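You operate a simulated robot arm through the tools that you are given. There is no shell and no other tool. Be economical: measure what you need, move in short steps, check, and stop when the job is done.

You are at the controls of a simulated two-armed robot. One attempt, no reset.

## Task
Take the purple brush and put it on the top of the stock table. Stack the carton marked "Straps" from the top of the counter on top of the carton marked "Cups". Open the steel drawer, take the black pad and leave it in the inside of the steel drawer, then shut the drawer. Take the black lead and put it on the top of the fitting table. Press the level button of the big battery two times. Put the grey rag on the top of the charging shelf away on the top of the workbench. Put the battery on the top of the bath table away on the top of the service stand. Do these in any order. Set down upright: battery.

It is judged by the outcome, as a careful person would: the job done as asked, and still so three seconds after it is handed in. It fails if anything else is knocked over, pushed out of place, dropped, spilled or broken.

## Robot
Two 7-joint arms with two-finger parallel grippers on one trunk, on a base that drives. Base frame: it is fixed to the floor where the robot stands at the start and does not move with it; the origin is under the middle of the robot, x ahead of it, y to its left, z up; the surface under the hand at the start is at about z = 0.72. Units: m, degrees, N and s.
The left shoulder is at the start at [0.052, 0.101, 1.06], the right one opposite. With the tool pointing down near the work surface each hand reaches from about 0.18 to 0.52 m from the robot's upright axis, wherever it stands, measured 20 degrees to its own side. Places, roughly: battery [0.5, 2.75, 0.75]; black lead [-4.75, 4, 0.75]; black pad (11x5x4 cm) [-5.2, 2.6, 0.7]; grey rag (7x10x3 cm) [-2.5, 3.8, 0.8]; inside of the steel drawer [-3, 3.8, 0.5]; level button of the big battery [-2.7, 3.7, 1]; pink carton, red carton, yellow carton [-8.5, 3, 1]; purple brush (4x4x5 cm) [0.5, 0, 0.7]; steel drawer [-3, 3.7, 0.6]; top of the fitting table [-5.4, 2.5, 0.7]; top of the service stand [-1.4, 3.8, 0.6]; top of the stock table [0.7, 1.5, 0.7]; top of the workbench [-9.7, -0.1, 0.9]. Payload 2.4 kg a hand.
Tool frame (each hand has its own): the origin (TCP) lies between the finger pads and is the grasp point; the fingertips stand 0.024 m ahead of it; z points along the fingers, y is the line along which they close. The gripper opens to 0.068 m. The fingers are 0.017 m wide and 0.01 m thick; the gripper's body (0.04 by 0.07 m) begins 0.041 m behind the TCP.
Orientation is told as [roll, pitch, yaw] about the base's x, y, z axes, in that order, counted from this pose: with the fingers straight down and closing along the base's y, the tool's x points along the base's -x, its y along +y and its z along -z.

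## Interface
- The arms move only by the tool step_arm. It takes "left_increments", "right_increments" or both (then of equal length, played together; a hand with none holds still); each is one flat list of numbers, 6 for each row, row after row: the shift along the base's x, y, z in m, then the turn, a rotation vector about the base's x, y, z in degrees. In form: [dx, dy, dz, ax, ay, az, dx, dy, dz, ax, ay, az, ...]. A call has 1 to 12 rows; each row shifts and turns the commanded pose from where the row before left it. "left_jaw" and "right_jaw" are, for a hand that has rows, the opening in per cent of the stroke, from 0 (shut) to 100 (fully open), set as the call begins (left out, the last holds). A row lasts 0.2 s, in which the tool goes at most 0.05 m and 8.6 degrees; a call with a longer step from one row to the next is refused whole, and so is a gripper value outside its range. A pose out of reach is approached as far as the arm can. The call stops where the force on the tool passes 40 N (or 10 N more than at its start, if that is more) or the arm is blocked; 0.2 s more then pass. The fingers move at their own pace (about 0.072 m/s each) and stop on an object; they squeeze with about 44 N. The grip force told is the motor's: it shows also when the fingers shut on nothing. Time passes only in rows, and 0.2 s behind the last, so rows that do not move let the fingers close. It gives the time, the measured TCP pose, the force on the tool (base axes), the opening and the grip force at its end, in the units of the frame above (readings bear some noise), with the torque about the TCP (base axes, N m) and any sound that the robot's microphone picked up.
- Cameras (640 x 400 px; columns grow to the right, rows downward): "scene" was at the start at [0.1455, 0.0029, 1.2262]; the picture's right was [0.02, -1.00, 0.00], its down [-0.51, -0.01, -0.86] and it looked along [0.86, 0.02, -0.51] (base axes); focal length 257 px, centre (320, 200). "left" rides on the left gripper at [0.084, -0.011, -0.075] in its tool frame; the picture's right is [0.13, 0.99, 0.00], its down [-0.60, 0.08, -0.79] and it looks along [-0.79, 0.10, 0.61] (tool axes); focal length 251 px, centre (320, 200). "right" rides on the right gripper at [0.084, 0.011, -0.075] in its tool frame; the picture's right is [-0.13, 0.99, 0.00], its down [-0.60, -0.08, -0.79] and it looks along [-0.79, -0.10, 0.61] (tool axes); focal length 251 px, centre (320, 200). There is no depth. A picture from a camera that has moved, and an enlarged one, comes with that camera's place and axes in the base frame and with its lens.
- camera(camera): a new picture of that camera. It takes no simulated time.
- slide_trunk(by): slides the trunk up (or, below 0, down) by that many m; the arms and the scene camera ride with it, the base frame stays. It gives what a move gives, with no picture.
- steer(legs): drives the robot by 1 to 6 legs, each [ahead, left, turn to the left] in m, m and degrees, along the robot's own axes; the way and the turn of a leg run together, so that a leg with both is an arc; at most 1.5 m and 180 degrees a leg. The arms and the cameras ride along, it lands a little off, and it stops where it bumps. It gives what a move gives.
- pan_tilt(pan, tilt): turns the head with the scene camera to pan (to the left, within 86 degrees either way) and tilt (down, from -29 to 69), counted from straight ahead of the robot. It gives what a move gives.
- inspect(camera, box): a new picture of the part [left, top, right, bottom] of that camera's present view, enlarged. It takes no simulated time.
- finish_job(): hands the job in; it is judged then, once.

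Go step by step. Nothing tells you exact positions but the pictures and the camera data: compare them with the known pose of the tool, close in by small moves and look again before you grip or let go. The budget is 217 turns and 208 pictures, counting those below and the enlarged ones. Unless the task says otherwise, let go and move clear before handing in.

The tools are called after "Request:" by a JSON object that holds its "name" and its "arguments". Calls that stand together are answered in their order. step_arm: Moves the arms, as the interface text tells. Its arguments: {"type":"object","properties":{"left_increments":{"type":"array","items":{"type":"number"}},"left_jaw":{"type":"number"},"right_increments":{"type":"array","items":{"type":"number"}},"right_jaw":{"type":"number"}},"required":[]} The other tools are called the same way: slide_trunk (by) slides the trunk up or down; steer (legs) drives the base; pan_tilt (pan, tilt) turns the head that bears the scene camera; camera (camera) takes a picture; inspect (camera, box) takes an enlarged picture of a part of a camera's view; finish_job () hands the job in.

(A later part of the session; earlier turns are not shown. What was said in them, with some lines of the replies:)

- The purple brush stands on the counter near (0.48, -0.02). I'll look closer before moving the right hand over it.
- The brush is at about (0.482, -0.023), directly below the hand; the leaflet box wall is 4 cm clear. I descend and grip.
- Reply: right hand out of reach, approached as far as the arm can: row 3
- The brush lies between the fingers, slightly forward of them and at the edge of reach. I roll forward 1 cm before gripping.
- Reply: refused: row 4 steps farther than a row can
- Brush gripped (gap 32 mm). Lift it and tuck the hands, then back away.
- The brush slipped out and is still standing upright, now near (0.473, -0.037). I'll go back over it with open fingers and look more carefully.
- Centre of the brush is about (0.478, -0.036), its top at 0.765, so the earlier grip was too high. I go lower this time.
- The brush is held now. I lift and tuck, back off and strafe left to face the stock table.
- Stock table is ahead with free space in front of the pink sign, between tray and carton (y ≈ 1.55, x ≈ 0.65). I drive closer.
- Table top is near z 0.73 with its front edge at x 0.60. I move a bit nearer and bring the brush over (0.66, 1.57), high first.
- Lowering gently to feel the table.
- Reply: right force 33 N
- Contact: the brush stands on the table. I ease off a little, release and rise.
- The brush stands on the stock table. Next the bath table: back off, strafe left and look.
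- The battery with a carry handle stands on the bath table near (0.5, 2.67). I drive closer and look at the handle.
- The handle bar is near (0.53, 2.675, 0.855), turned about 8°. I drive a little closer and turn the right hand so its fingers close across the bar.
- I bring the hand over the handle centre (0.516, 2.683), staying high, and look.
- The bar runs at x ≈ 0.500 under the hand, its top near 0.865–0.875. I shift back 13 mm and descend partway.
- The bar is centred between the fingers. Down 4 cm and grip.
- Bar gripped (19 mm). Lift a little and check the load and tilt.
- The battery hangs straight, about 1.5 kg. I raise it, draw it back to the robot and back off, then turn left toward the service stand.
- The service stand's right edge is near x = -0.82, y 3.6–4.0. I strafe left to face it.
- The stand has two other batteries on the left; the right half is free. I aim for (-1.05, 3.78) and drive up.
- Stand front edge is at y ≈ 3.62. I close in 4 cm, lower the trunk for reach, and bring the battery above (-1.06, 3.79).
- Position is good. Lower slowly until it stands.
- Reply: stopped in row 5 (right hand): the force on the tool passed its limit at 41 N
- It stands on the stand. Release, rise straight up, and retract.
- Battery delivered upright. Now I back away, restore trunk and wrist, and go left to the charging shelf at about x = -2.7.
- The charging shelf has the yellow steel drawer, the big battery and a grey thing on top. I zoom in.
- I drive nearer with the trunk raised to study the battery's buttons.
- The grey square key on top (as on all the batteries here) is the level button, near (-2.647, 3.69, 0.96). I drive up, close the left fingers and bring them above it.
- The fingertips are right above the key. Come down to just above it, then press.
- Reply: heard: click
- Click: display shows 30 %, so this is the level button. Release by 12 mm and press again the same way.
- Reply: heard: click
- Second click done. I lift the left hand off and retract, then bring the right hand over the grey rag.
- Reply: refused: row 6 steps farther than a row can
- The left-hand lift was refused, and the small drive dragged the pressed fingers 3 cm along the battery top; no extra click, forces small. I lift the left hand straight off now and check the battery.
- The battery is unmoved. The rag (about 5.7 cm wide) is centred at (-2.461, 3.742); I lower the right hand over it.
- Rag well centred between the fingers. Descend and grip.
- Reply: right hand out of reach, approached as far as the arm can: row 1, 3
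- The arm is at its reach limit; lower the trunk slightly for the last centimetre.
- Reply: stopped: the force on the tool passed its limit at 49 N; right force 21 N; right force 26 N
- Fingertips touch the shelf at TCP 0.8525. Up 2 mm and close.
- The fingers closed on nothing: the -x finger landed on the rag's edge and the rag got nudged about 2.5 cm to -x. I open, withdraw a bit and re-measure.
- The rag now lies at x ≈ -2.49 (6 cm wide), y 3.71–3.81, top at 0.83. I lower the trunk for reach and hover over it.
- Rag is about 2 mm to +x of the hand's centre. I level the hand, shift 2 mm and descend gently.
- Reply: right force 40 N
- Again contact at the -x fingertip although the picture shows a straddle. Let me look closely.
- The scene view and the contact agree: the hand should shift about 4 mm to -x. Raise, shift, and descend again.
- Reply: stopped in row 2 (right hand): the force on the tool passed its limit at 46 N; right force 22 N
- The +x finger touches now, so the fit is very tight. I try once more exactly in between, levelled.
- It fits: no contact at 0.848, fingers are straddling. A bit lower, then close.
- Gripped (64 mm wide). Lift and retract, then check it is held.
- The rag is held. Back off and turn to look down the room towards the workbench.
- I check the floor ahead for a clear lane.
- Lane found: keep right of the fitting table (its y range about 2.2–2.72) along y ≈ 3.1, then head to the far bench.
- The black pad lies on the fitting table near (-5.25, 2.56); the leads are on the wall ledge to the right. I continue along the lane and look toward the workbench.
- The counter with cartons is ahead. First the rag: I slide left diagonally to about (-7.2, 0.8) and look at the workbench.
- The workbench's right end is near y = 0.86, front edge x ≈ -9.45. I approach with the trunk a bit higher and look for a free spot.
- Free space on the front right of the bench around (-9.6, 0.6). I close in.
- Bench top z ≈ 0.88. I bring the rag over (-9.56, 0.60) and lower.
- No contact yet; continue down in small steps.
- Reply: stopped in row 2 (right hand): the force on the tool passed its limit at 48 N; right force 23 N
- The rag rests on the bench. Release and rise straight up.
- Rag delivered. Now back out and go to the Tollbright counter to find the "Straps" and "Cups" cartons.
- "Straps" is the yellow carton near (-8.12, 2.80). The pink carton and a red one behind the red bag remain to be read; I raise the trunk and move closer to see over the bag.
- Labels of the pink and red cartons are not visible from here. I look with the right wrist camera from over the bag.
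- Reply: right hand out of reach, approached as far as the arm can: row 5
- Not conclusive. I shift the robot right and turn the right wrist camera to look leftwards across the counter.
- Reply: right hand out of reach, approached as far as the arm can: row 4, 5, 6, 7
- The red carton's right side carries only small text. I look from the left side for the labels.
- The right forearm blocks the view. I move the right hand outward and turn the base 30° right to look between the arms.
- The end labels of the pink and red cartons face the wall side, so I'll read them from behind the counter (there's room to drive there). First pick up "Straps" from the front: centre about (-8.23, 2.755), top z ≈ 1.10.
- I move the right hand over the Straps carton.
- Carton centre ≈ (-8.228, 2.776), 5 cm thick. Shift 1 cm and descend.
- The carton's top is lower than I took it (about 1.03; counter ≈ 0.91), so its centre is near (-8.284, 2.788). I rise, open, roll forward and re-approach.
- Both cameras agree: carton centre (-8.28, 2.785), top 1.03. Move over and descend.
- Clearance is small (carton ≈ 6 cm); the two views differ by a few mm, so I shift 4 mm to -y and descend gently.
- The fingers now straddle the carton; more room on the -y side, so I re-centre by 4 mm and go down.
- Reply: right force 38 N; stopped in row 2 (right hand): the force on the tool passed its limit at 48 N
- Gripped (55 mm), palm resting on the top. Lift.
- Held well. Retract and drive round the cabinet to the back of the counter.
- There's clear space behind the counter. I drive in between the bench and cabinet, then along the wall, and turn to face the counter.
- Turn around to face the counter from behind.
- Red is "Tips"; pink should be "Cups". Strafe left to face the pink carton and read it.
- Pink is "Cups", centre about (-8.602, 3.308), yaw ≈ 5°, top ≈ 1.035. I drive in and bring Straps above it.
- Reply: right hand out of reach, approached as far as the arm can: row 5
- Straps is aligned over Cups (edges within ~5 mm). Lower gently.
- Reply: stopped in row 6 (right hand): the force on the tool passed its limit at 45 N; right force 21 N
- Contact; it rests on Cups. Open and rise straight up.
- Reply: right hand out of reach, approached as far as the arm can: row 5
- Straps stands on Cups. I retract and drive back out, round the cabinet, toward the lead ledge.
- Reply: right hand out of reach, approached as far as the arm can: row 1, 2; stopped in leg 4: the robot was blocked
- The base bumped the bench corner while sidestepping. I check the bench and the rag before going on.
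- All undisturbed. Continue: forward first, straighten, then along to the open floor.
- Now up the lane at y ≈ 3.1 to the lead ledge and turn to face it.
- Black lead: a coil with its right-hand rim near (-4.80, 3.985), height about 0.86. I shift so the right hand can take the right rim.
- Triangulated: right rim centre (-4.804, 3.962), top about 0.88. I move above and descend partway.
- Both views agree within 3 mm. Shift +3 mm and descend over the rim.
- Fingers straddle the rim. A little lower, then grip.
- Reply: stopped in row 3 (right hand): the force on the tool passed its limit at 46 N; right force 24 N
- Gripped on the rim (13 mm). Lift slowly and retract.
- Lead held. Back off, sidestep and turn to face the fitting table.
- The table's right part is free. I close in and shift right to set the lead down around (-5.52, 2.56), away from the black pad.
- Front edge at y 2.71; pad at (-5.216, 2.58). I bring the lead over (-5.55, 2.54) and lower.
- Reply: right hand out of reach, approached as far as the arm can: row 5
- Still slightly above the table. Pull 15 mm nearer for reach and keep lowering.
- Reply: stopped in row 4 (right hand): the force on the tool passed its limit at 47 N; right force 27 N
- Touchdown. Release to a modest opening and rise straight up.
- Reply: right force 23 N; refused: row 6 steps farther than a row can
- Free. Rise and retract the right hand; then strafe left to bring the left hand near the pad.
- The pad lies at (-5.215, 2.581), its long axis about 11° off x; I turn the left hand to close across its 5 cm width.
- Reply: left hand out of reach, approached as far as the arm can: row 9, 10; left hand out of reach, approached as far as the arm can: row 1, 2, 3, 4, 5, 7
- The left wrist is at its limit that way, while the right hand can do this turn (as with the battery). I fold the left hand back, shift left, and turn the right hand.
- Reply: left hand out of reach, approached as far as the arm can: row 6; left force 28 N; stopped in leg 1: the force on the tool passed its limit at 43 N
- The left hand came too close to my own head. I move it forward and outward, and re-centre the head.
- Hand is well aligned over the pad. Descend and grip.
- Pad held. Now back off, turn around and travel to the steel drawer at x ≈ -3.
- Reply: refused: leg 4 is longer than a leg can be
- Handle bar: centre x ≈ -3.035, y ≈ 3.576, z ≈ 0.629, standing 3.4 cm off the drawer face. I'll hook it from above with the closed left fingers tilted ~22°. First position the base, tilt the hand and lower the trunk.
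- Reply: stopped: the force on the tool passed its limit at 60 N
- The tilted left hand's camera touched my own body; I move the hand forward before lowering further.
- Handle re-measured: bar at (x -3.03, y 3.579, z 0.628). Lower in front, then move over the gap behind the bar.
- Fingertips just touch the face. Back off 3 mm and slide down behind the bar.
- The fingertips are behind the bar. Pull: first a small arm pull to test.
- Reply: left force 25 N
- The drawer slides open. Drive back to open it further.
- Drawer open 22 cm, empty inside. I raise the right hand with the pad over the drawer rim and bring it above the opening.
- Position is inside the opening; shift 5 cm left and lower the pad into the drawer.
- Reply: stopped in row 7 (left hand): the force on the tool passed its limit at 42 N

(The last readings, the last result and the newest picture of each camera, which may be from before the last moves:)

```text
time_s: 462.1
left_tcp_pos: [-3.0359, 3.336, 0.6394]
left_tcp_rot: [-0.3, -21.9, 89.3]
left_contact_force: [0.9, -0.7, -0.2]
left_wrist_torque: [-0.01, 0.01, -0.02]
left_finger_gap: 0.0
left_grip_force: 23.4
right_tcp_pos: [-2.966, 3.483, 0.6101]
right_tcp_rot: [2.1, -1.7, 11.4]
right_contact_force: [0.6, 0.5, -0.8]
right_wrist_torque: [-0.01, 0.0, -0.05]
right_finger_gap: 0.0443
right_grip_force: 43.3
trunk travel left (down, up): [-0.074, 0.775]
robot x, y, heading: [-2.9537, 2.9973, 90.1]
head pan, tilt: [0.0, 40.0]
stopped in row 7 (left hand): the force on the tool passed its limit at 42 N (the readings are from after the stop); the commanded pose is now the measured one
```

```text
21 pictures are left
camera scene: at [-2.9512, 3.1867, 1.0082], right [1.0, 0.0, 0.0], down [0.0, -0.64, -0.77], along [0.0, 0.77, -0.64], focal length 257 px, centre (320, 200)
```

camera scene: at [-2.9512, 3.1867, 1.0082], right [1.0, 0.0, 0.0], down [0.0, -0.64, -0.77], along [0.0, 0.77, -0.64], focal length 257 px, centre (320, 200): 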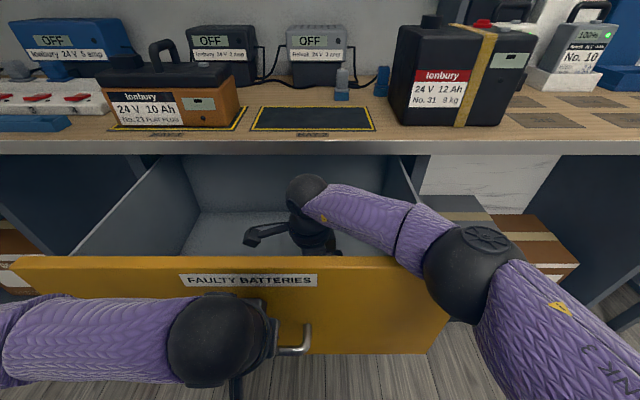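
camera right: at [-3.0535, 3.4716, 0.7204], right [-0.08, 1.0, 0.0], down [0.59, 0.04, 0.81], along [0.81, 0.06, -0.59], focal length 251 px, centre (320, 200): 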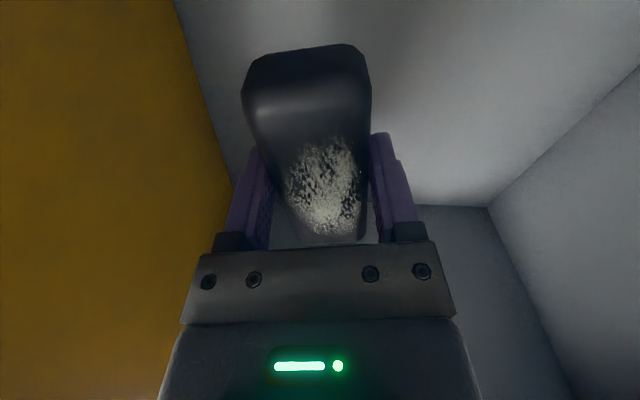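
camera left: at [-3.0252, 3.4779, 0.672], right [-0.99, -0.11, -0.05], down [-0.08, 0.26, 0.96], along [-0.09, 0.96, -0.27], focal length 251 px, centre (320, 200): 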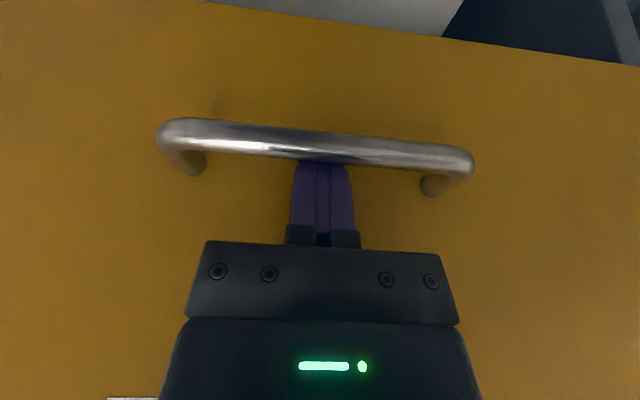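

The right forearm now rests on the drawer's front edge, so I need a steeper arm: raise the trunk 10 cm (which also unhooks the left fingers), lift both hands clear and roll 5 cm nearer.

Request:
{"name": "slide_trunk", "arguments": {"by": 0.1}}

Request:
{"name": "step_arm", "arguments": {"right_increments": [0, 0, 0.035, 0, -2, 0, 0, 0, 0.035, 0, 0, 0, 0, 0, 0.03, 0, 0, 0, 0, 0, 0.02, 0, 0, 0], "left_increments": [-0.02, 0, 0.035, 0, 0, 0, -0.03, 0, 0.035, 0, 0, 0, -0.03, 0, 0.035, 0, 0, 0, -0.02, 0, 0.02, 0, 0, 0]}}

Request:
{"name": "camera", "arguments": {"camera": "scene"}}

```text
time_s: 463.4
left_tcp_pos: [-3.0363, 3.3395, 0.7354]
left_tcp_rot: [-0.2, -21.5, 89.5]
left_contact_force: [-0.2, 1.0, 0.4]
left_wrist_torque: [-0.01, -0.01, -0.01]
left_finger_gap: 0.0002
left_grip_force: 23.4
right_tcp_pos: [-2.9651, 3.4832, 0.7003]
right_tcp_rot: [1.0, -1.5, 11.6]
right_contact_force: [-0.1, -0.8, -1.1]
right_wrist_torque: [-0.02, 0.01, -0.03]
right_finger_gap: 0.0445
right_grip_force: 44.1
trunk travel left (down, up): [-0.174, 0.675]
robot x, y, heading: [-2.9519, 2.9963, 90.1]
head pan, tilt: [0.0, 40.0]
```

```text
time_s: 464.4
left_tcp_pos: [-3.135, 3.3378, 0.8614]
left_tcp_rot: [-0.2, -21.4, 89.5]
left_contact_force: [0.1, -0.3, 0.7]
left_wrist_torque: [0.0, 0.02, -0.01]
left_finger_gap: 0.0
left_grip_force: 23.2
right_tcp_pos: [-2.9646, 3.4833, 0.8197]
right_tcp_rot: [0.6, -3.5, 11.6]
right_contact_force: [-0.2, -0.9, -1.6]
right_wrist_torque: [0.04, 0.02, 0.02]
right_finger_gap: 0.0443
right_grip_force: 44.0
trunk travel left (down, up): [-0.174, 0.675]
robot x, y, heading: [-2.9513, 2.9936, 90.1]
head pan, tilt: [0.0, 40.0]
```

```text
20 pictures are left
camera scene: at [-2.9506, 3.1611, 1.1094], right [1.0, 0.0, 0.0], down [0.0, -0.64, -0.77], along [0.0, 0.77, -0.64], focal length 257 px, centre (320, 200)
```

scene: 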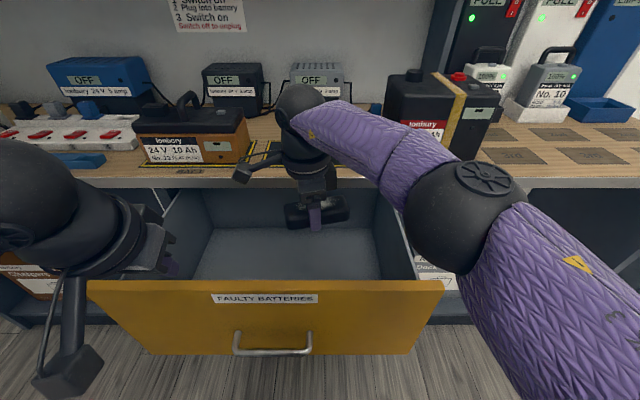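

Drawer still open and hands clear. Roll 5 cm nearer, then lower the pad again with the steeper arm.

Request:
{"name": "steer", "arguments": {"legs": [[0.05, 0, 0]]}}

Request:
{"name": "step_arm", "arguments": {"right_increments": [0, -0.025, 0, 0, 1.7, 0, 0, -0.022, 0, 0, 1.7, 0, 0, 0, -0.04, 0, 0, 0, 0, 0, -0.045, 0, 0, 0, 0, 0, -0.045, 0, 0, 0, 0, 0, -0.04, 0, 0, 0, 0, 0, -0.02, 0, 0, 0]}}

Request:
{"name": "camera", "arguments": {"camera": "scene"}}

```text
time_s: 465.3
left_tcp_pos: [-3.1353, 3.3891, 0.8597]
left_tcp_rot: [-0.2, -21.5, 89.5]
left_contact_force: [-0.5, -0.4, 0.3]
left_wrist_torque: [0.0, -0.02, 0.0]
left_finger_gap: 0.0
left_grip_force: 23.5
right_tcp_pos: [-2.9654, 3.5331, 0.819]
right_tcp_rot: [0.7, -3.6, 11.5]
right_contact_force: [-1.0, 0.5, -0.8]
right_wrist_torque: [-0.02, 0.01, -0.02]
right_finger_gap: 0.0445
right_grip_force: 43.8
trunk travel left (down, up): [-0.174, 0.675]
robot x, y, heading: [-2.9531, 3.0505, 89.8]
head pan, tilt: [0.0, 40.0]
```

```text
time_s: 466.9
left_tcp_pos: [-3.1355, 3.3883, 0.8602]
left_tcp_rot: [-0.2, -21.5, 89.3]
left_contact_force: [0.1, -0.2, 0.8]
left_wrist_torque: [0.0, 0.0, 0.0]
left_finger_gap: 0.0
left_grip_force: 23.6
right_tcp_pos: [-2.9642, 3.4876, 0.6282]
right_tcp_rot: [1.4, -0.2, 11.5]
right_contact_force: [0.0, -0.6, -0.5]
right_wrist_torque: [0.03, -0.01, 0.0]
right_finger_gap: 0.0444
right_grip_force: 44.1
trunk travel left (down, up): [-0.174, 0.675]
robot x, y, heading: [-2.9497, 3.0465, 89.7]
head pan, tilt: [0.0, 40.0]
```

```text
19 pictures are left
camera scene: at [-2.9504, 3.2114, 1.1094], right [1.0, 0.0, 0.0], down [0.0, -0.64, -0.77], along [0.0, 0.77, -0.64], focal length 257 px, centre (320, 200)
```

scene: 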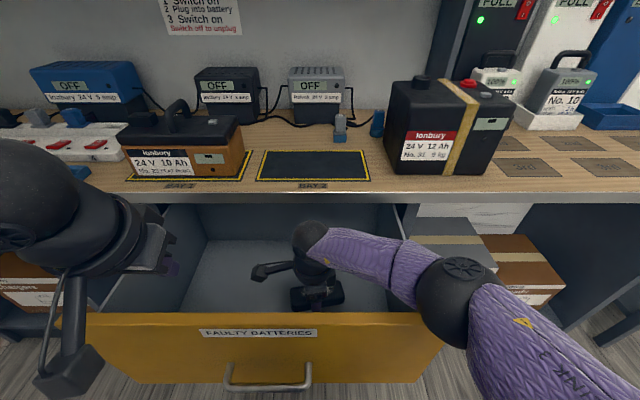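

The right elbow is close to the drawer's right front corner. I shift the base right in two small moves, keeping the pad inside, so the elbow passes beside the drawer.

Request:
{"name": "steer", "arguments": {"legs": [[0, -0.05, 0.3]]}}

Request:
{"name": "step_arm", "arguments": {"right_increments": [-0.03, 0, 0, 0, 0, 0, -0.03, 0, 0, 0, 0, 0], "left_increments": [-0.04, 0, 0.02, 0, 0, 0, -0.04, 0, 0.02, 0, 0, 0]}}

Request:
{"name": "steer", "arguments": {"legs": [[0, -0.05, 0]]}}

Request:
{"name": "camera", "arguments": {"camera": "scene"}}

```text
time_s: 467.9
left_tcp_pos: [-3.0869, 3.388, 0.8606]
left_tcp_rot: [-0.2, -21.6, 89.7]
left_contact_force: [-1.5, 0.3, -0.7]
left_wrist_torque: [0.02, 0.01, 0.01]
left_finger_gap: 0.0
left_grip_force: 23.7
right_tcp_pos: [-2.9184, 3.4878, 0.6295]
right_tcp_rot: [1.4, -0.3, 11.8]
right_contact_force: [0.2, 0.2, -1.7]
right_wrist_torque: [0.02, 0.0, 0.0]
right_finger_gap: 0.0444
right_grip_force: 44.0
trunk travel left (down, up): [-0.174, 0.675]
robot x, y, heading: [-2.8991, 3.0428, 90.4]
head pan, tilt: [0.0, 40.0]
```

```text
time_s: 468.5
left_tcp_pos: [-3.166, 3.3873, 0.9031]
left_tcp_rot: [-0.2, -21.5, 89.7]
left_contact_force: [0.0, 0.2, -1.2]
left_wrist_torque: [-0.02, 0.0, 0.01]
left_finger_gap: 0.0
left_grip_force: 23.4
right_tcp_pos: [-2.9674, 3.4884, 0.6297]
right_tcp_rot: [1.2, -0.2, 11.9]
right_contact_force: [0.3, 0.4, -1.6]
right_wrist_torque: [-0.02, 0.0, -0.01]
right_finger_gap: 0.0444
right_grip_force: 44.1
right hand out of reach, approached as far as the arm can: row 2
trunk travel left (down, up): [-0.174, 0.675]
robot x, y, heading: [-2.9017, 3.0445, 90.1]
head pan, tilt: [0.0, 40.0]
```

```text
time_s: 469.4
left_tcp_pos: [-3.1164, 3.3874, 0.9011]
left_tcp_rot: [-0.3, -21.5, 89.7]
left_contact_force: [0.1, 0.3, -0.8]
left_wrist_torque: [0.0, 0.03, 0.02]
left_finger_gap: 0.0001
left_grip_force: 23.7
right_tcp_pos: [-2.9174, 3.4882, 0.6306]
right_tcp_rot: [1.2, -0.2, 11.8]
right_contact_force: [0.0, -0.4, -1.6]
right_wrist_torque: [-0.01, 0.0, 0.02]
right_finger_gap: 0.0444
right_grip_force: 44.3
trunk travel left (down, up): [-0.174, 0.675]
robot x, y, heading: [-2.8514, 3.0447, 90.0]
head pan, tilt: [0.0, 40.0]
```

```text
18 pictures are left
camera scene: at [-2.8521, 3.2118, 1.1094], right [1.0, 0.0, 0.0], down [0.0, -0.64, -0.77], along [0.0, 0.77, -0.64], focal length 257 px, centre (320, 200)
```

scene: 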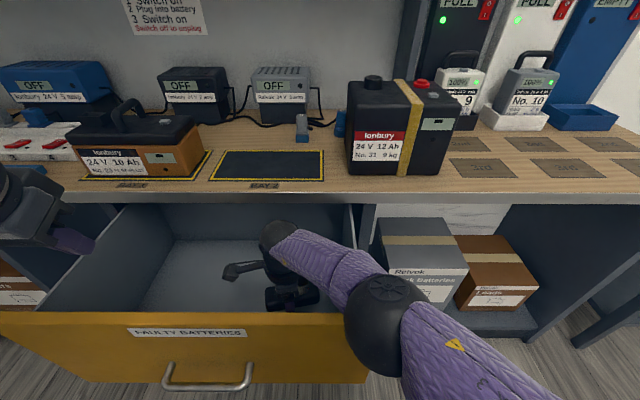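

Elbow is now beside the drawer corner. Continue lowering gently.

Request:
{"name": "step_arm", "arguments": {"right_increments": [0, -0.01, -0.012, 0, 0, 0, 0, -0.005, -0.012, 0, 0, 0, 0, 0, -0.01, 0, 0, 0, 0, 0, -0.01, 0, 0, 0, 0, 0, -0.008, 0, 0, 0, 0, 0, -0.008, 0, 0, 0]}}

Request:
{"name": "camera", "arguments": {"camera": "scene"}}

```text
time_s: 470.8
left_tcp_pos: [-3.1174, 3.388, 0.9026]
left_tcp_rot: [-0.2, -21.5, 89.7]
left_contact_force: [-0.1, -0.3, 0.0]
left_wrist_torque: [0.02, -0.01, -0.05]
left_finger_gap: 0.0
left_grip_force: 23.6
right_tcp_pos: [-2.9194, 3.4732, 0.5954]
right_tcp_rot: [1.3, -0.2, 11.7]
right_contact_force: [0.1, -0.8, -1.3]
right_wrist_torque: [0.01, 0.0, 0.01]
right_finger_gap: 0.0445
right_grip_force: 44.1
right hand out of reach, approached as far as the arm can: row 4, 5, 6
trunk travel left (down, up): [-0.174, 0.675]
robot x, y, heading: [-2.8522, 3.0475, 90.0]
head pan, tilt: [0.0, 40.0]
```

```text
17 pictures are left
camera scene: at [-2.852, 3.2118, 1.1094], right [1.0, 0.0, 0.0], down [0.0, -0.64, -0.77], along [0.0, 0.77, -0.64], focal length 257 px, centre (320, 200)
```

scene: 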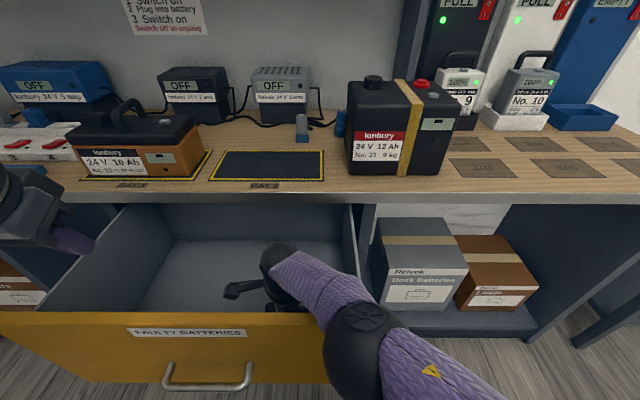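

No contact with the edge. Lower the trunk for the last few centimetres.

Request:
{"name": "slide_trunk", "arguments": {"by": -0.045}}

Request:
{"name": "camera", "arguments": {"camera": "right"}}

```text
time_s: 471.7
left_tcp_pos: [-3.1198, 3.3671, 0.8656]
left_tcp_rot: [-0.1, -22.7, 89.8]
left_contact_force: [-0.2, 1.3, -0.6]
left_wrist_torque: [-0.08, -0.02, -0.01]
left_finger_gap: 0.0001
left_grip_force: 23.9
right_tcp_pos: [-2.9179, 3.4602, 0.5769]
right_tcp_rot: [3.8, -0.6, 12.2]
right_contact_force: [2.8, 0.9, -2.1]
right_wrist_torque: [-0.05, 0.08, 0.01]
right_finger_gap: 0.0439
right_grip_force: 44.2
trunk travel left (down, up): [-0.129, 0.72]
robot x, y, heading: [-2.8529, 3.0481, 90.3]
head pan, tilt: [0.0, 40.0]
```

```text
16 pictures are left
camera right: at [-3.0021, 3.4496, 0.6511], right [-0.08, 0.99, 0.07], down [0.61, 0.0, 0.79], along [0.79, 0.11, -0.61], focal length 251 px, centre (320, 200)
```

right: 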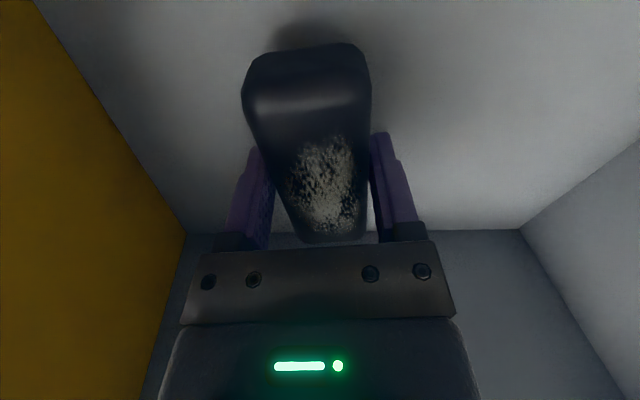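

The pad is about 1 cm above the drawer floor (the elbow is leaning on the corner, so no further). Release it here and lift out.

Request:
{"name": "step_arm", "arguments": {"right_increments": [0, 0, 0, 0, 0, 0, 0, 0, 0, 0, 0, 0, 0, 0, 0, 0, 0, 0], "right_jaw": 100}}

Request:
{"name": "slide_trunk", "arguments": {"by": 0.1}}

Request:
{"name": "step_arm", "arguments": {"right_increments": [0, 0.02, 0.04, 0, 0, 0, 0, 0.01, 0.045, 0, 0, 0, 0, 0, 0.045, 0, 0, 0, 0, 0, 0.045, 0, 0, 0]}}

Request:
{"name": "camera", "arguments": {"camera": "right"}}

```text
time_s: 472.0
left_tcp_pos: [-3.1152, 3.3987, 0.8456]
left_tcp_rot: [0.2, -19.9, 89.0]
left_contact_force: [0.0, 0.7, 0.0]
left_wrist_torque: [-0.01, -0.01, 0.03]
left_finger_gap: 0.0
left_grip_force: 23.8
right_tcp_pos: [-2.9087, 3.4698, 0.5774]
right_tcp_rot: [3.2, 0.2, 12.7]
right_contact_force: [0.5, 0.3, 0.6]
right_wrist_torque: [-0.04, 0.01, -0.01]
right_finger_gap: 0.0679
right_grip_force: 0.2
trunk travel left (down, up): [-0.129, 0.72]
robot x, y, heading: [-2.8495, 3.0454, 89.8]
head pan, tilt: [0.0, 40.0]
stopped in row 1 (right hand): the arm was blocked; the commanded pose is now the measured one
```

```text
time_s: 472.3
left_tcp_pos: [-3.1173, 3.4242, 0.8327]
left_tcp_rot: [0.4, -17.9, 89.3]
left_contact_force: [0.6, -1.7, 0.6]
left_wrist_torque: [0.04, 0.04, 0.03]
left_finger_gap: 0.0001
left_grip_force: 23.5
right_tcp_pos: [-2.9039, 3.4826, 0.5754]
right_tcp_rot: [2.4, 0.3, 12.7]
right_contact_force: [-0.2, 0.9, -0.4]
right_wrist_torque: [-0.02, -0.02, -0.01]
right_finger_gap: 0.0682
right_grip_force: 0.1
trunk travel left (down, up): [-0.132, 0.717]
robot x, y, heading: [-2.8548, 3.046, 90.5]
head pan, tilt: [0.0, 40.0]
stopped: the arm was blocked; the commanded pose is now the measured one
```

```text
time_s: 473.3
left_tcp_pos: [-3.1171, 3.4268, 0.8314]
left_tcp_rot: [0.4, -17.9, 89.4]
left_contact_force: [0.4, 0.4, -0.1]
left_wrist_torque: [0.01, 0.04, 0.01]
left_finger_gap: 0.0001
left_grip_force: 23.8
right_tcp_pos: [-2.9106, 3.5181, 0.7276]
right_tcp_rot: [0.7, 0.5, 12.6]
right_contact_force: [-0.5, 0.1, 0.4]
right_wrist_torque: [0.06, 0.01, -0.01]
right_finger_gap: 0.0681
right_grip_force: 0.0
trunk travel left (down, up): [-0.132, 0.717]
robot x, y, heading: [-2.8541, 3.0473, 90.5]
head pan, tilt: [0.0, 40.0]
```

```text
15 pictures are left
camera right: at [-2.9926, 3.5112, 0.8037], right [-0.09, 1.0, 0.01], down [0.62, 0.05, 0.79], along [0.78, 0.08, -0.62], focal length 251 px, centre (320, 200)
```

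right: 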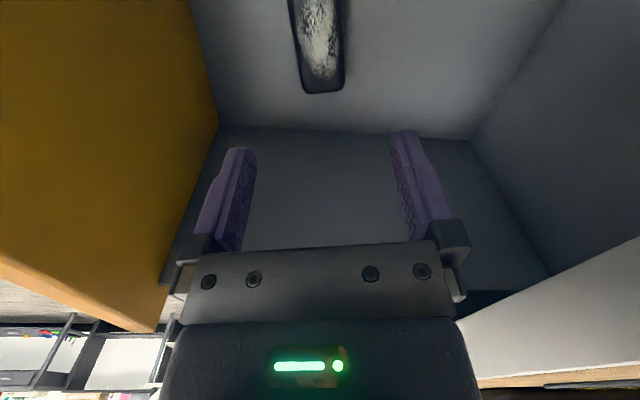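

The pad lies in the drawer. Lift the right hand out fully, back away, and look before closing.

Request:
{"name": "step_arm", "arguments": {"right_increments": [0, -0.02, 0.045, 0, 0, 0, 0, 0, 0.045, 0, 0, 0, 0, 0, 0.045, 0, 0, 0, 0.03, -0.03, 0.02, 0, 0, 0, 0.03, -0.035, 0, 0, 0, 0], "left_increments": [0, 0, 0.03, 0, 0, 0, 0, 0, 0.02, 0, 0, 0, 0, 0, 0, 0, 0, 0, 0, 0, 0, 0, 0, 0, 0, 0, 0, 0, 0, 0]}}

Request:
{"name": "steer", "arguments": {"legs": [[-0.25, 0, 0]]}}

Request:
{"name": "camera", "arguments": {"camera": "scene"}}

```text
time_s: 474.5
left_tcp_pos: [-3.1171, 3.4296, 0.8818]
left_tcp_rot: [0.4, -18.0, 89.4]
left_contact_force: [0.7, -0.6, 0.2]
left_wrist_torque: [0.03, 0.01, -0.02]
left_finger_gap: 0.0
left_grip_force: 23.5
right_tcp_pos: [-2.8517, 3.4343, 0.8836]
right_tcp_rot: [0.7, 0.5, 12.6]
right_contact_force: [0.2, 0.7, -0.6]
right_wrist_torque: [0.0, 0.04, 0.0]
right_finger_gap: 0.0682
right_grip_force: 0.1
trunk travel left (down, up): [-0.132, 0.717]
robot x, y, heading: [-2.8533, 3.0458, 90.4]
head pan, tilt: [0.0, 40.0]
```

```text
time_s: 476.3
left_tcp_pos: [-3.1144, 3.182, 0.8806]
left_tcp_rot: [0.4, -17.9, 89.0]
left_contact_force: [-0.9, 0.2, -0.8]
left_wrist_torque: [0.01, 0.0, -0.02]
left_finger_gap: 0.0
left_grip_force: 23.7
right_tcp_pos: [-2.8488, 3.1849, 0.8822]
right_tcp_rot: [0.7, 0.6, 12.3]
right_contact_force: [1.0, 0.8, 0.8]
right_wrist_torque: [0.04, -0.01, 0.0]
right_finger_gap: 0.0681
right_grip_force: 0.0
trunk travel left (down, up): [-0.132, 0.717]
robot x, y, heading: [-2.8537, 2.7978, 89.9]
head pan, tilt: [0.0, 40.0]
```

```text
14 pictures are left
camera scene: at [-2.8506, 2.9752, 1.0665], right [1.0, 0.0, 0.0], down [0.0, -0.64, -0.77], along [0.0, 0.77, -0.64], focal length 257 px, centre (320, 200)
```

scene: 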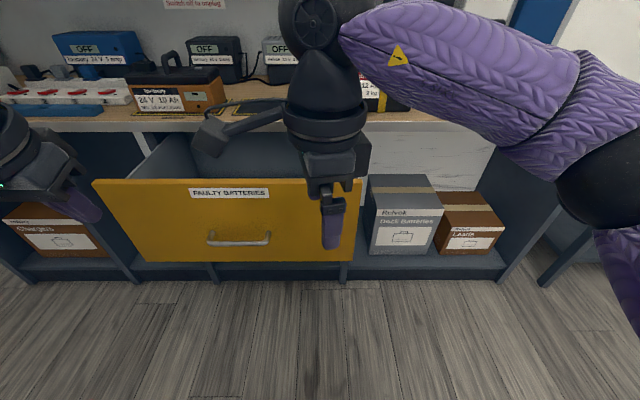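

Now lower the left fist in front of the drawer face (above the handle), keep the right hand high, and push it shut by driving.

Request:
{"name": "step_arm", "arguments": {"left_increments": [0.02, 0, -0.04, 0, 0, 0, 0.02, 0, -0.04, 0, 0, 0, 0.02, 0, -0.04, 0, 0, 0, 0.02, 0, -0.04, 0, 0, 0], "right_increments": [0.02, 0, 0.04, 0, 0, 0, 0.02, 0, 0.04, 0, 0, 0, 0.02, 0, 0.04, 0, 0, 0, 0, 0, 0, 0, 0, 0]}}

Request:
{"name": "steer", "arguments": {"legs": [[0.16, 0, 0]]}}

Request:
{"name": "camera", "arguments": {"camera": "scene"}}

```text
time_s: 477.3
left_tcp_pos: [-3.0342, 3.1814, 0.723]
left_tcp_rot: [0.4, -17.9, 89.0]
left_contact_force: [0.9, 0.2, -0.2]
left_wrist_torque: [0.03, 0.0, -0.03]
left_finger_gap: 0.0001
left_grip_force: 23.4
right_tcp_pos: [-2.7887, 3.1862, 1.0025]
right_tcp_rot: [0.7, 0.6, 12.2]
right_contact_force: [0.4, 0.5, -0.5]
right_wrist_torque: [0.04, -0.01, -0.02]
right_finger_gap: 0.0679
right_grip_force: 0.0
trunk travel left (down, up): [-0.132, 0.717]
robot x, y, heading: [-2.8536, 2.7967, 89.8]
head pan, tilt: [0.0, 40.0]
```

```text
time_s: 478.8
left_tcp_pos: [-3.0328, 3.3457, 0.7245]
left_tcp_rot: [0.4, -18.0, 89.0]
left_contact_force: [-0.3, 0.3, -0.4]
left_wrist_torque: [-0.04, 0.02, 0.0]
left_finger_gap: 0.0
left_grip_force: 23.7
right_tcp_pos: [-2.7901, 3.3511, 1.0018]
right_tcp_rot: [0.6, 0.6, 12.2]
right_contact_force: [0.2, -0.7, 0.7]
right_wrist_torque: [-0.02, 0.01, -0.02]
right_finger_gap: 0.068
right_grip_force: 0.1
trunk travel left (down, up): [-0.132, 0.717]
robot x, y, heading: [-2.8493, 2.9633, 89.8]
head pan, tilt: [0.0, 40.0]
```

```text
13 pictures are left
camera scene: at [-2.8503, 3.1389, 1.0666], right [1.0, 0.0, 0.0], down [0.0, -0.64, -0.77], along [0.0, 0.77, -0.64], focal length 257 px, centre (320, 200)
```

scene: 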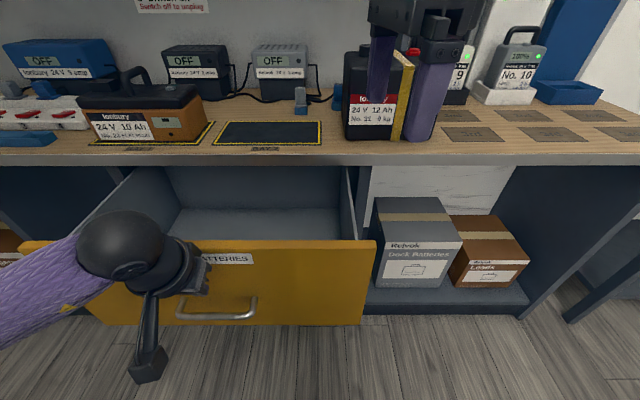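

Request:
{"name": "step_arm", "arguments": {"right_increments": [0, -0.03, 0.04, 0, 0, 0, 0, -0.03, 0.04, 0, 0, 0]}}

Request:
{"name": "steer", "arguments": {"legs": [[0.24, 0, 0]]}}

Request:
{"name": "camera", "arguments": {"camera": "scene"}}

```text
time_s: 479.4
left_tcp_pos: [-3.033, 3.3449, 0.7237]
left_tcp_rot: [0.4, -17.9, 89.0]
left_contact_force: [-0.5, 0.2, 0.1]
left_wrist_torque: [0.02, -0.03, 0.02]
left_finger_gap: 0.0001
left_grip_force: 23.9
right_tcp_pos: [-2.7883, 3.2876, 1.0801]
right_tcp_rot: [0.8, 0.8, 12.3]
right_contact_force: [0.2, 1.2, -0.1]
right_wrist_torque: [0.02, 0.01, 0.01]
right_finger_gap: 0.0682
right_grip_force: 0.1
trunk travel left (down, up): [-0.132, 0.717]
robot x, y, heading: [-2.8517, 2.962, 89.9]
head pan, tilt: [0.0, 40.0]
```

```text
time_s: 481.2
left_tcp_pos: [-3.0321, 3.5788, 0.7234]
left_tcp_rot: [0.5, -17.3, 88.8]
left_contact_force: [1.7, -5.8, 3.3]
left_wrist_torque: [0.45, 0.11, 0.07]
left_finger_gap: 0.0
left_grip_force: 24.0
right_tcp_pos: [-2.7877, 3.5231, 1.0787]
right_tcp_rot: [0.9, 0.7, 12.2]
right_contact_force: [0.4, -0.1, -0.2]
right_wrist_torque: [-0.01, 0.02, -0.01]
right_finger_gap: 0.0677
right_grip_force: 0.0
trunk travel left (down, up): [-0.132, 0.717]
robot x, y, heading: [-2.8515, 3.1959, 89.9]
head pan, tilt: [0.0, 40.0]
stopped in leg 1: the force on the tool passed its limit at 71 N (the readings are from after the stop); the commanded pose is now the measured one
```

```text
12 pictures are left
camera scene: at [-2.8493, 3.3737, 1.0667], right [1.0, 0.0, 0.0], down [0.0, -0.64, -0.77], along [0.0, 0.77, -0.64], focal length 257 px, centre (320, 200)
```

scene: 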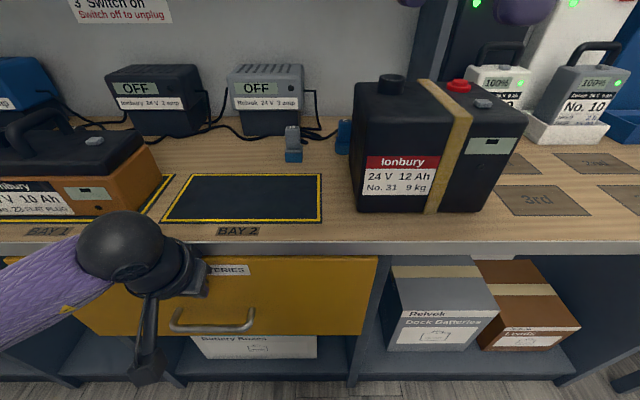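

Nearly shut (perhaps fully). I push a little more with the arm and compare.

Request:
{"name": "step_arm", "arguments": {"left_increments": [0, 0.004, 0, 0, 0, 0, 0, 0.004, 0, 0, 0, 0, 0, 0.004, 0, 0, 0, 0, 0, 0.004, 0, 0, 0, 0, 0, 0.004, 0, 0, 0, 0]}}

Request:
{"name": "inspect", "arguments": {"camera": "scene", "box": [160, 220, 400, 360]}}

```text
time_s: 481.7
left_tcp_pos: [-3.0315, 3.578, 0.7243]
left_tcp_rot: [0.4, -17.0, 88.7]
left_contact_force: [1.8, -23.2, 13.2]
left_wrist_torque: [1.63, 0.28, 0.33]
left_finger_gap: 0.0
left_grip_force: 23.7
right_tcp_pos: [-2.7887, 3.5197, 1.0792]
right_tcp_rot: [1.1, 0.7, 12.4]
right_contact_force: [0.4, -0.1, 0.2]
right_wrist_torque: [0.03, 0.05, 0.01]
right_finger_gap: 0.0681
right_grip_force: 0.0
trunk travel left (down, up): [-0.132, 0.717]
robot x, y, heading: [-2.8511, 3.1945, 90.2]
head pan, tilt: [0.0, 40.0]
stopped in row 2 (left hand): the force on the tool passed its limit at 47 N (the readings are from after the stop); the commanded pose is now the measured one
```

```text
2.67 times, centred on (280, 290) of scene
camera zoom: at [-2.8493, 3.3705, 1.0673], right [1.0, 0.0, 0.0], down [0.0, -0.64, -0.77], along [0.0, 0.77, -0.64], focal length 686 px, centre (427, -40)
```

zoom: 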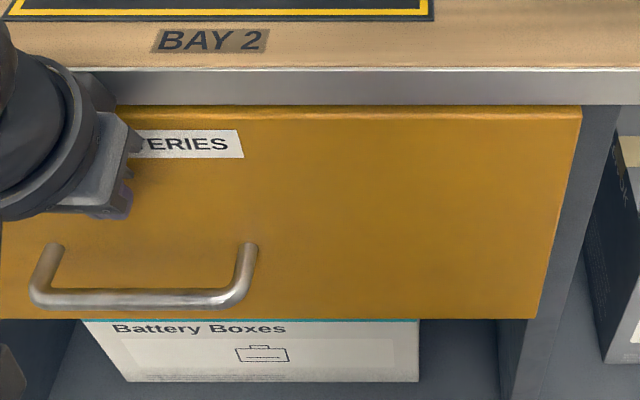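

The gripper body is touching the counter edge, so the drawer still has about 1 cm to go. I back off, lower the fist to just above the bar, and push again.

Request:
{"name": "step_arm", "arguments": {"left_increments": [0, -0.03, 0, 0, 0, 0, 0, 0, -0.03, -4, 0, 0, 0, 0, -0.026, 8, 0, 0, 0, 0.015, 0, 3, 0, 0, 0, 0.01, 0, 0, 0, 0, 0, 0.006, 0, 0, 0, 0, 0, 0.005, 0, 0, 0, 0, 0, 0.005, 0, 0, 0, 0, 0, 0.005, 0, 0, 0, 0]}}

Request:
{"name": "inspect", "arguments": {"camera": "scene", "box": [160, 220, 400, 360]}}

```text
time_s: 483.6
left_tcp_pos: [-3.0318, 3.5877, 0.666]
left_tcp_rot: [0.6, -23.3, 88.7]
left_contact_force: [0.8, -24.3, 12.8]
left_wrist_torque: [1.63, 0.27, 0.34]
left_finger_gap: 0.0001
left_grip_force: 23.3
right_tcp_pos: [-2.7889, 3.521, 1.0807]
right_tcp_rot: [1.1, 0.7, 12.6]
right_contact_force: [0.6, 0.1, -0.1]
right_wrist_torque: [0.02, 0.0, -0.01]
right_finger_gap: 0.0679
right_grip_force: 0.1
trunk travel left (down, up): [-0.132, 0.717]
robot x, y, heading: [-2.8549, 3.1927, 90.1]
head pan, tilt: [0.0, 40.0]
stopped in row 9 (left hand): the force on the tool passed its limit at 48 N (the readings are from after the stop); the commanded pose is now the measured one
```

```text
2.67 times, centred on (280, 290) of scene
camera zoom: at [-2.8498, 3.3701, 1.0673], right [1.0, 0.0, 0.0], down [0.0, -0.64, -0.77], along [0.0, 0.77, -0.64], focal length 686 px, centre (427, -40)
```

zoom: 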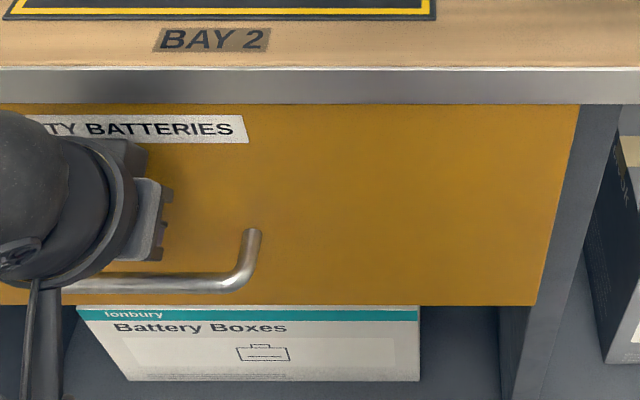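

The drawer is fully shut (face back at y 3.61). I withdraw the left hand carefully over the bar and back off to check.

Request:
{"name": "step_arm", "arguments": {"left_increments": [0, -0.006, 0.012, 0, 0, 0, 0, -0.01, 0.01, 0, 0, 0, 0, -0.03, 0.01, 0, 0, 0, 0, -0.04, 0.01, 0, 0, 0, 0, -0.03, 0.02, 0, 0, 0]}}

Request:
{"name": "steer", "arguments": {"legs": [[-0.55, 0, 0]]}}

Request:
{"name": "camera", "arguments": {"camera": "scene"}}

```text
time_s: 484.8
left_tcp_pos: [-3.0375, 3.5246, 0.71]
left_tcp_rot: [0.6, -23.2, 88.6]
left_contact_force: [0.0, -0.4, 0.1]
left_wrist_torque: [0.0, -0.02, 0.01]
left_finger_gap: 0.0
left_grip_force: 23.4
left hand out of reach, approached as far as the arm can: row 4, 5
right_tcp_pos: [-2.7894, 3.5231, 1.0787]
right_tcp_rot: [0.8, 0.8, 12.4]
right_contact_force: [0.4, 0.4, 0.2]
right_wrist_torque: [0.0, 0.0, 0.03]
right_finger_gap: 0.0678
right_grip_force: 0.0
trunk travel left (down, up): [-0.132, 0.717]
robot x, y, heading: [-2.852, 3.1981, 90.0]
head pan, tilt: [0.0, 40.0]
```

```text
time_s: 488.0
left_tcp_pos: [-3.0372, 2.9739, 0.7104]
left_tcp_rot: [0.6, -23.2, 88.8]
left_contact_force: [0.5, -0.3, -0.5]
left_wrist_torque: [0.0, -0.04, 0.0]
left_finger_gap: 0.0002
left_grip_force: 23.1
right_tcp_pos: [-2.7886, 2.9715, 1.0792]
right_tcp_rot: [0.9, 0.8, 12.4]
right_contact_force: [0.5, 0.0, -0.9]
right_wrist_torque: [0.0, -0.04, 0.01]
right_finger_gap: 0.0679
right_grip_force: 0.1
trunk travel left (down, up): [-0.132, 0.717]
robot x, y, heading: [-2.8463, 2.6385, 90.2]
head pan, tilt: [0.0, 40.0]
```

```text
9 pictures are left
camera scene: at [-2.8494, 2.8227, 1.0666], right [1.0, 0.0, 0.0], down [0.0, -0.64, -0.77], along [0.0, 0.77, -0.64], focal length 257 px, centre (320, 200)
```

scene: 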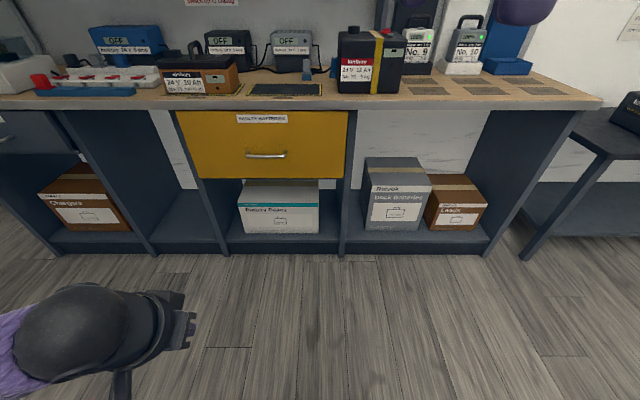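

Everything on the list is done as far as I can see: the drawer is shut with the pad inside, and both hands are clear and empty. I'm handing the job in.

Request:
{"name": "finish_job", "arguments": {}}

```text
The job is handed in.
```

I finished all seven parts and handed the job in; I haven't seen how it was judged.

- **Purple brush:** it stands on the stock table. It slipped out of the first grip on the counter but stayed upright, and the second grip held.
- **Cartons:** the yellow "Straps" carton is on top of the pink "Cups" carton.
- **Black pad:** it is inside the steel drawer, which is shut. I let go of it about a centimetre above the drawer floor.
- **Black lead:** it lies on the fitting table.
- **Level button:** two clicks heard, and the display showed 30 %. After the second press I drove forward with the fingers still down and dragged them about 3 cm along the battery top. I heard no third click and the battery had not moved.
- **Grey rag:** it lies on the workbench. My first grip pushed it about 2.5 cm sideways on the charging shelf before I lifted it.
- **Battery:** it stands upright on the service stand.

The base bumped the workbench corner once; the bench and rag were still in place afterwards. My forearm also leaned on the open drawer's front edge while I lowered the pad.
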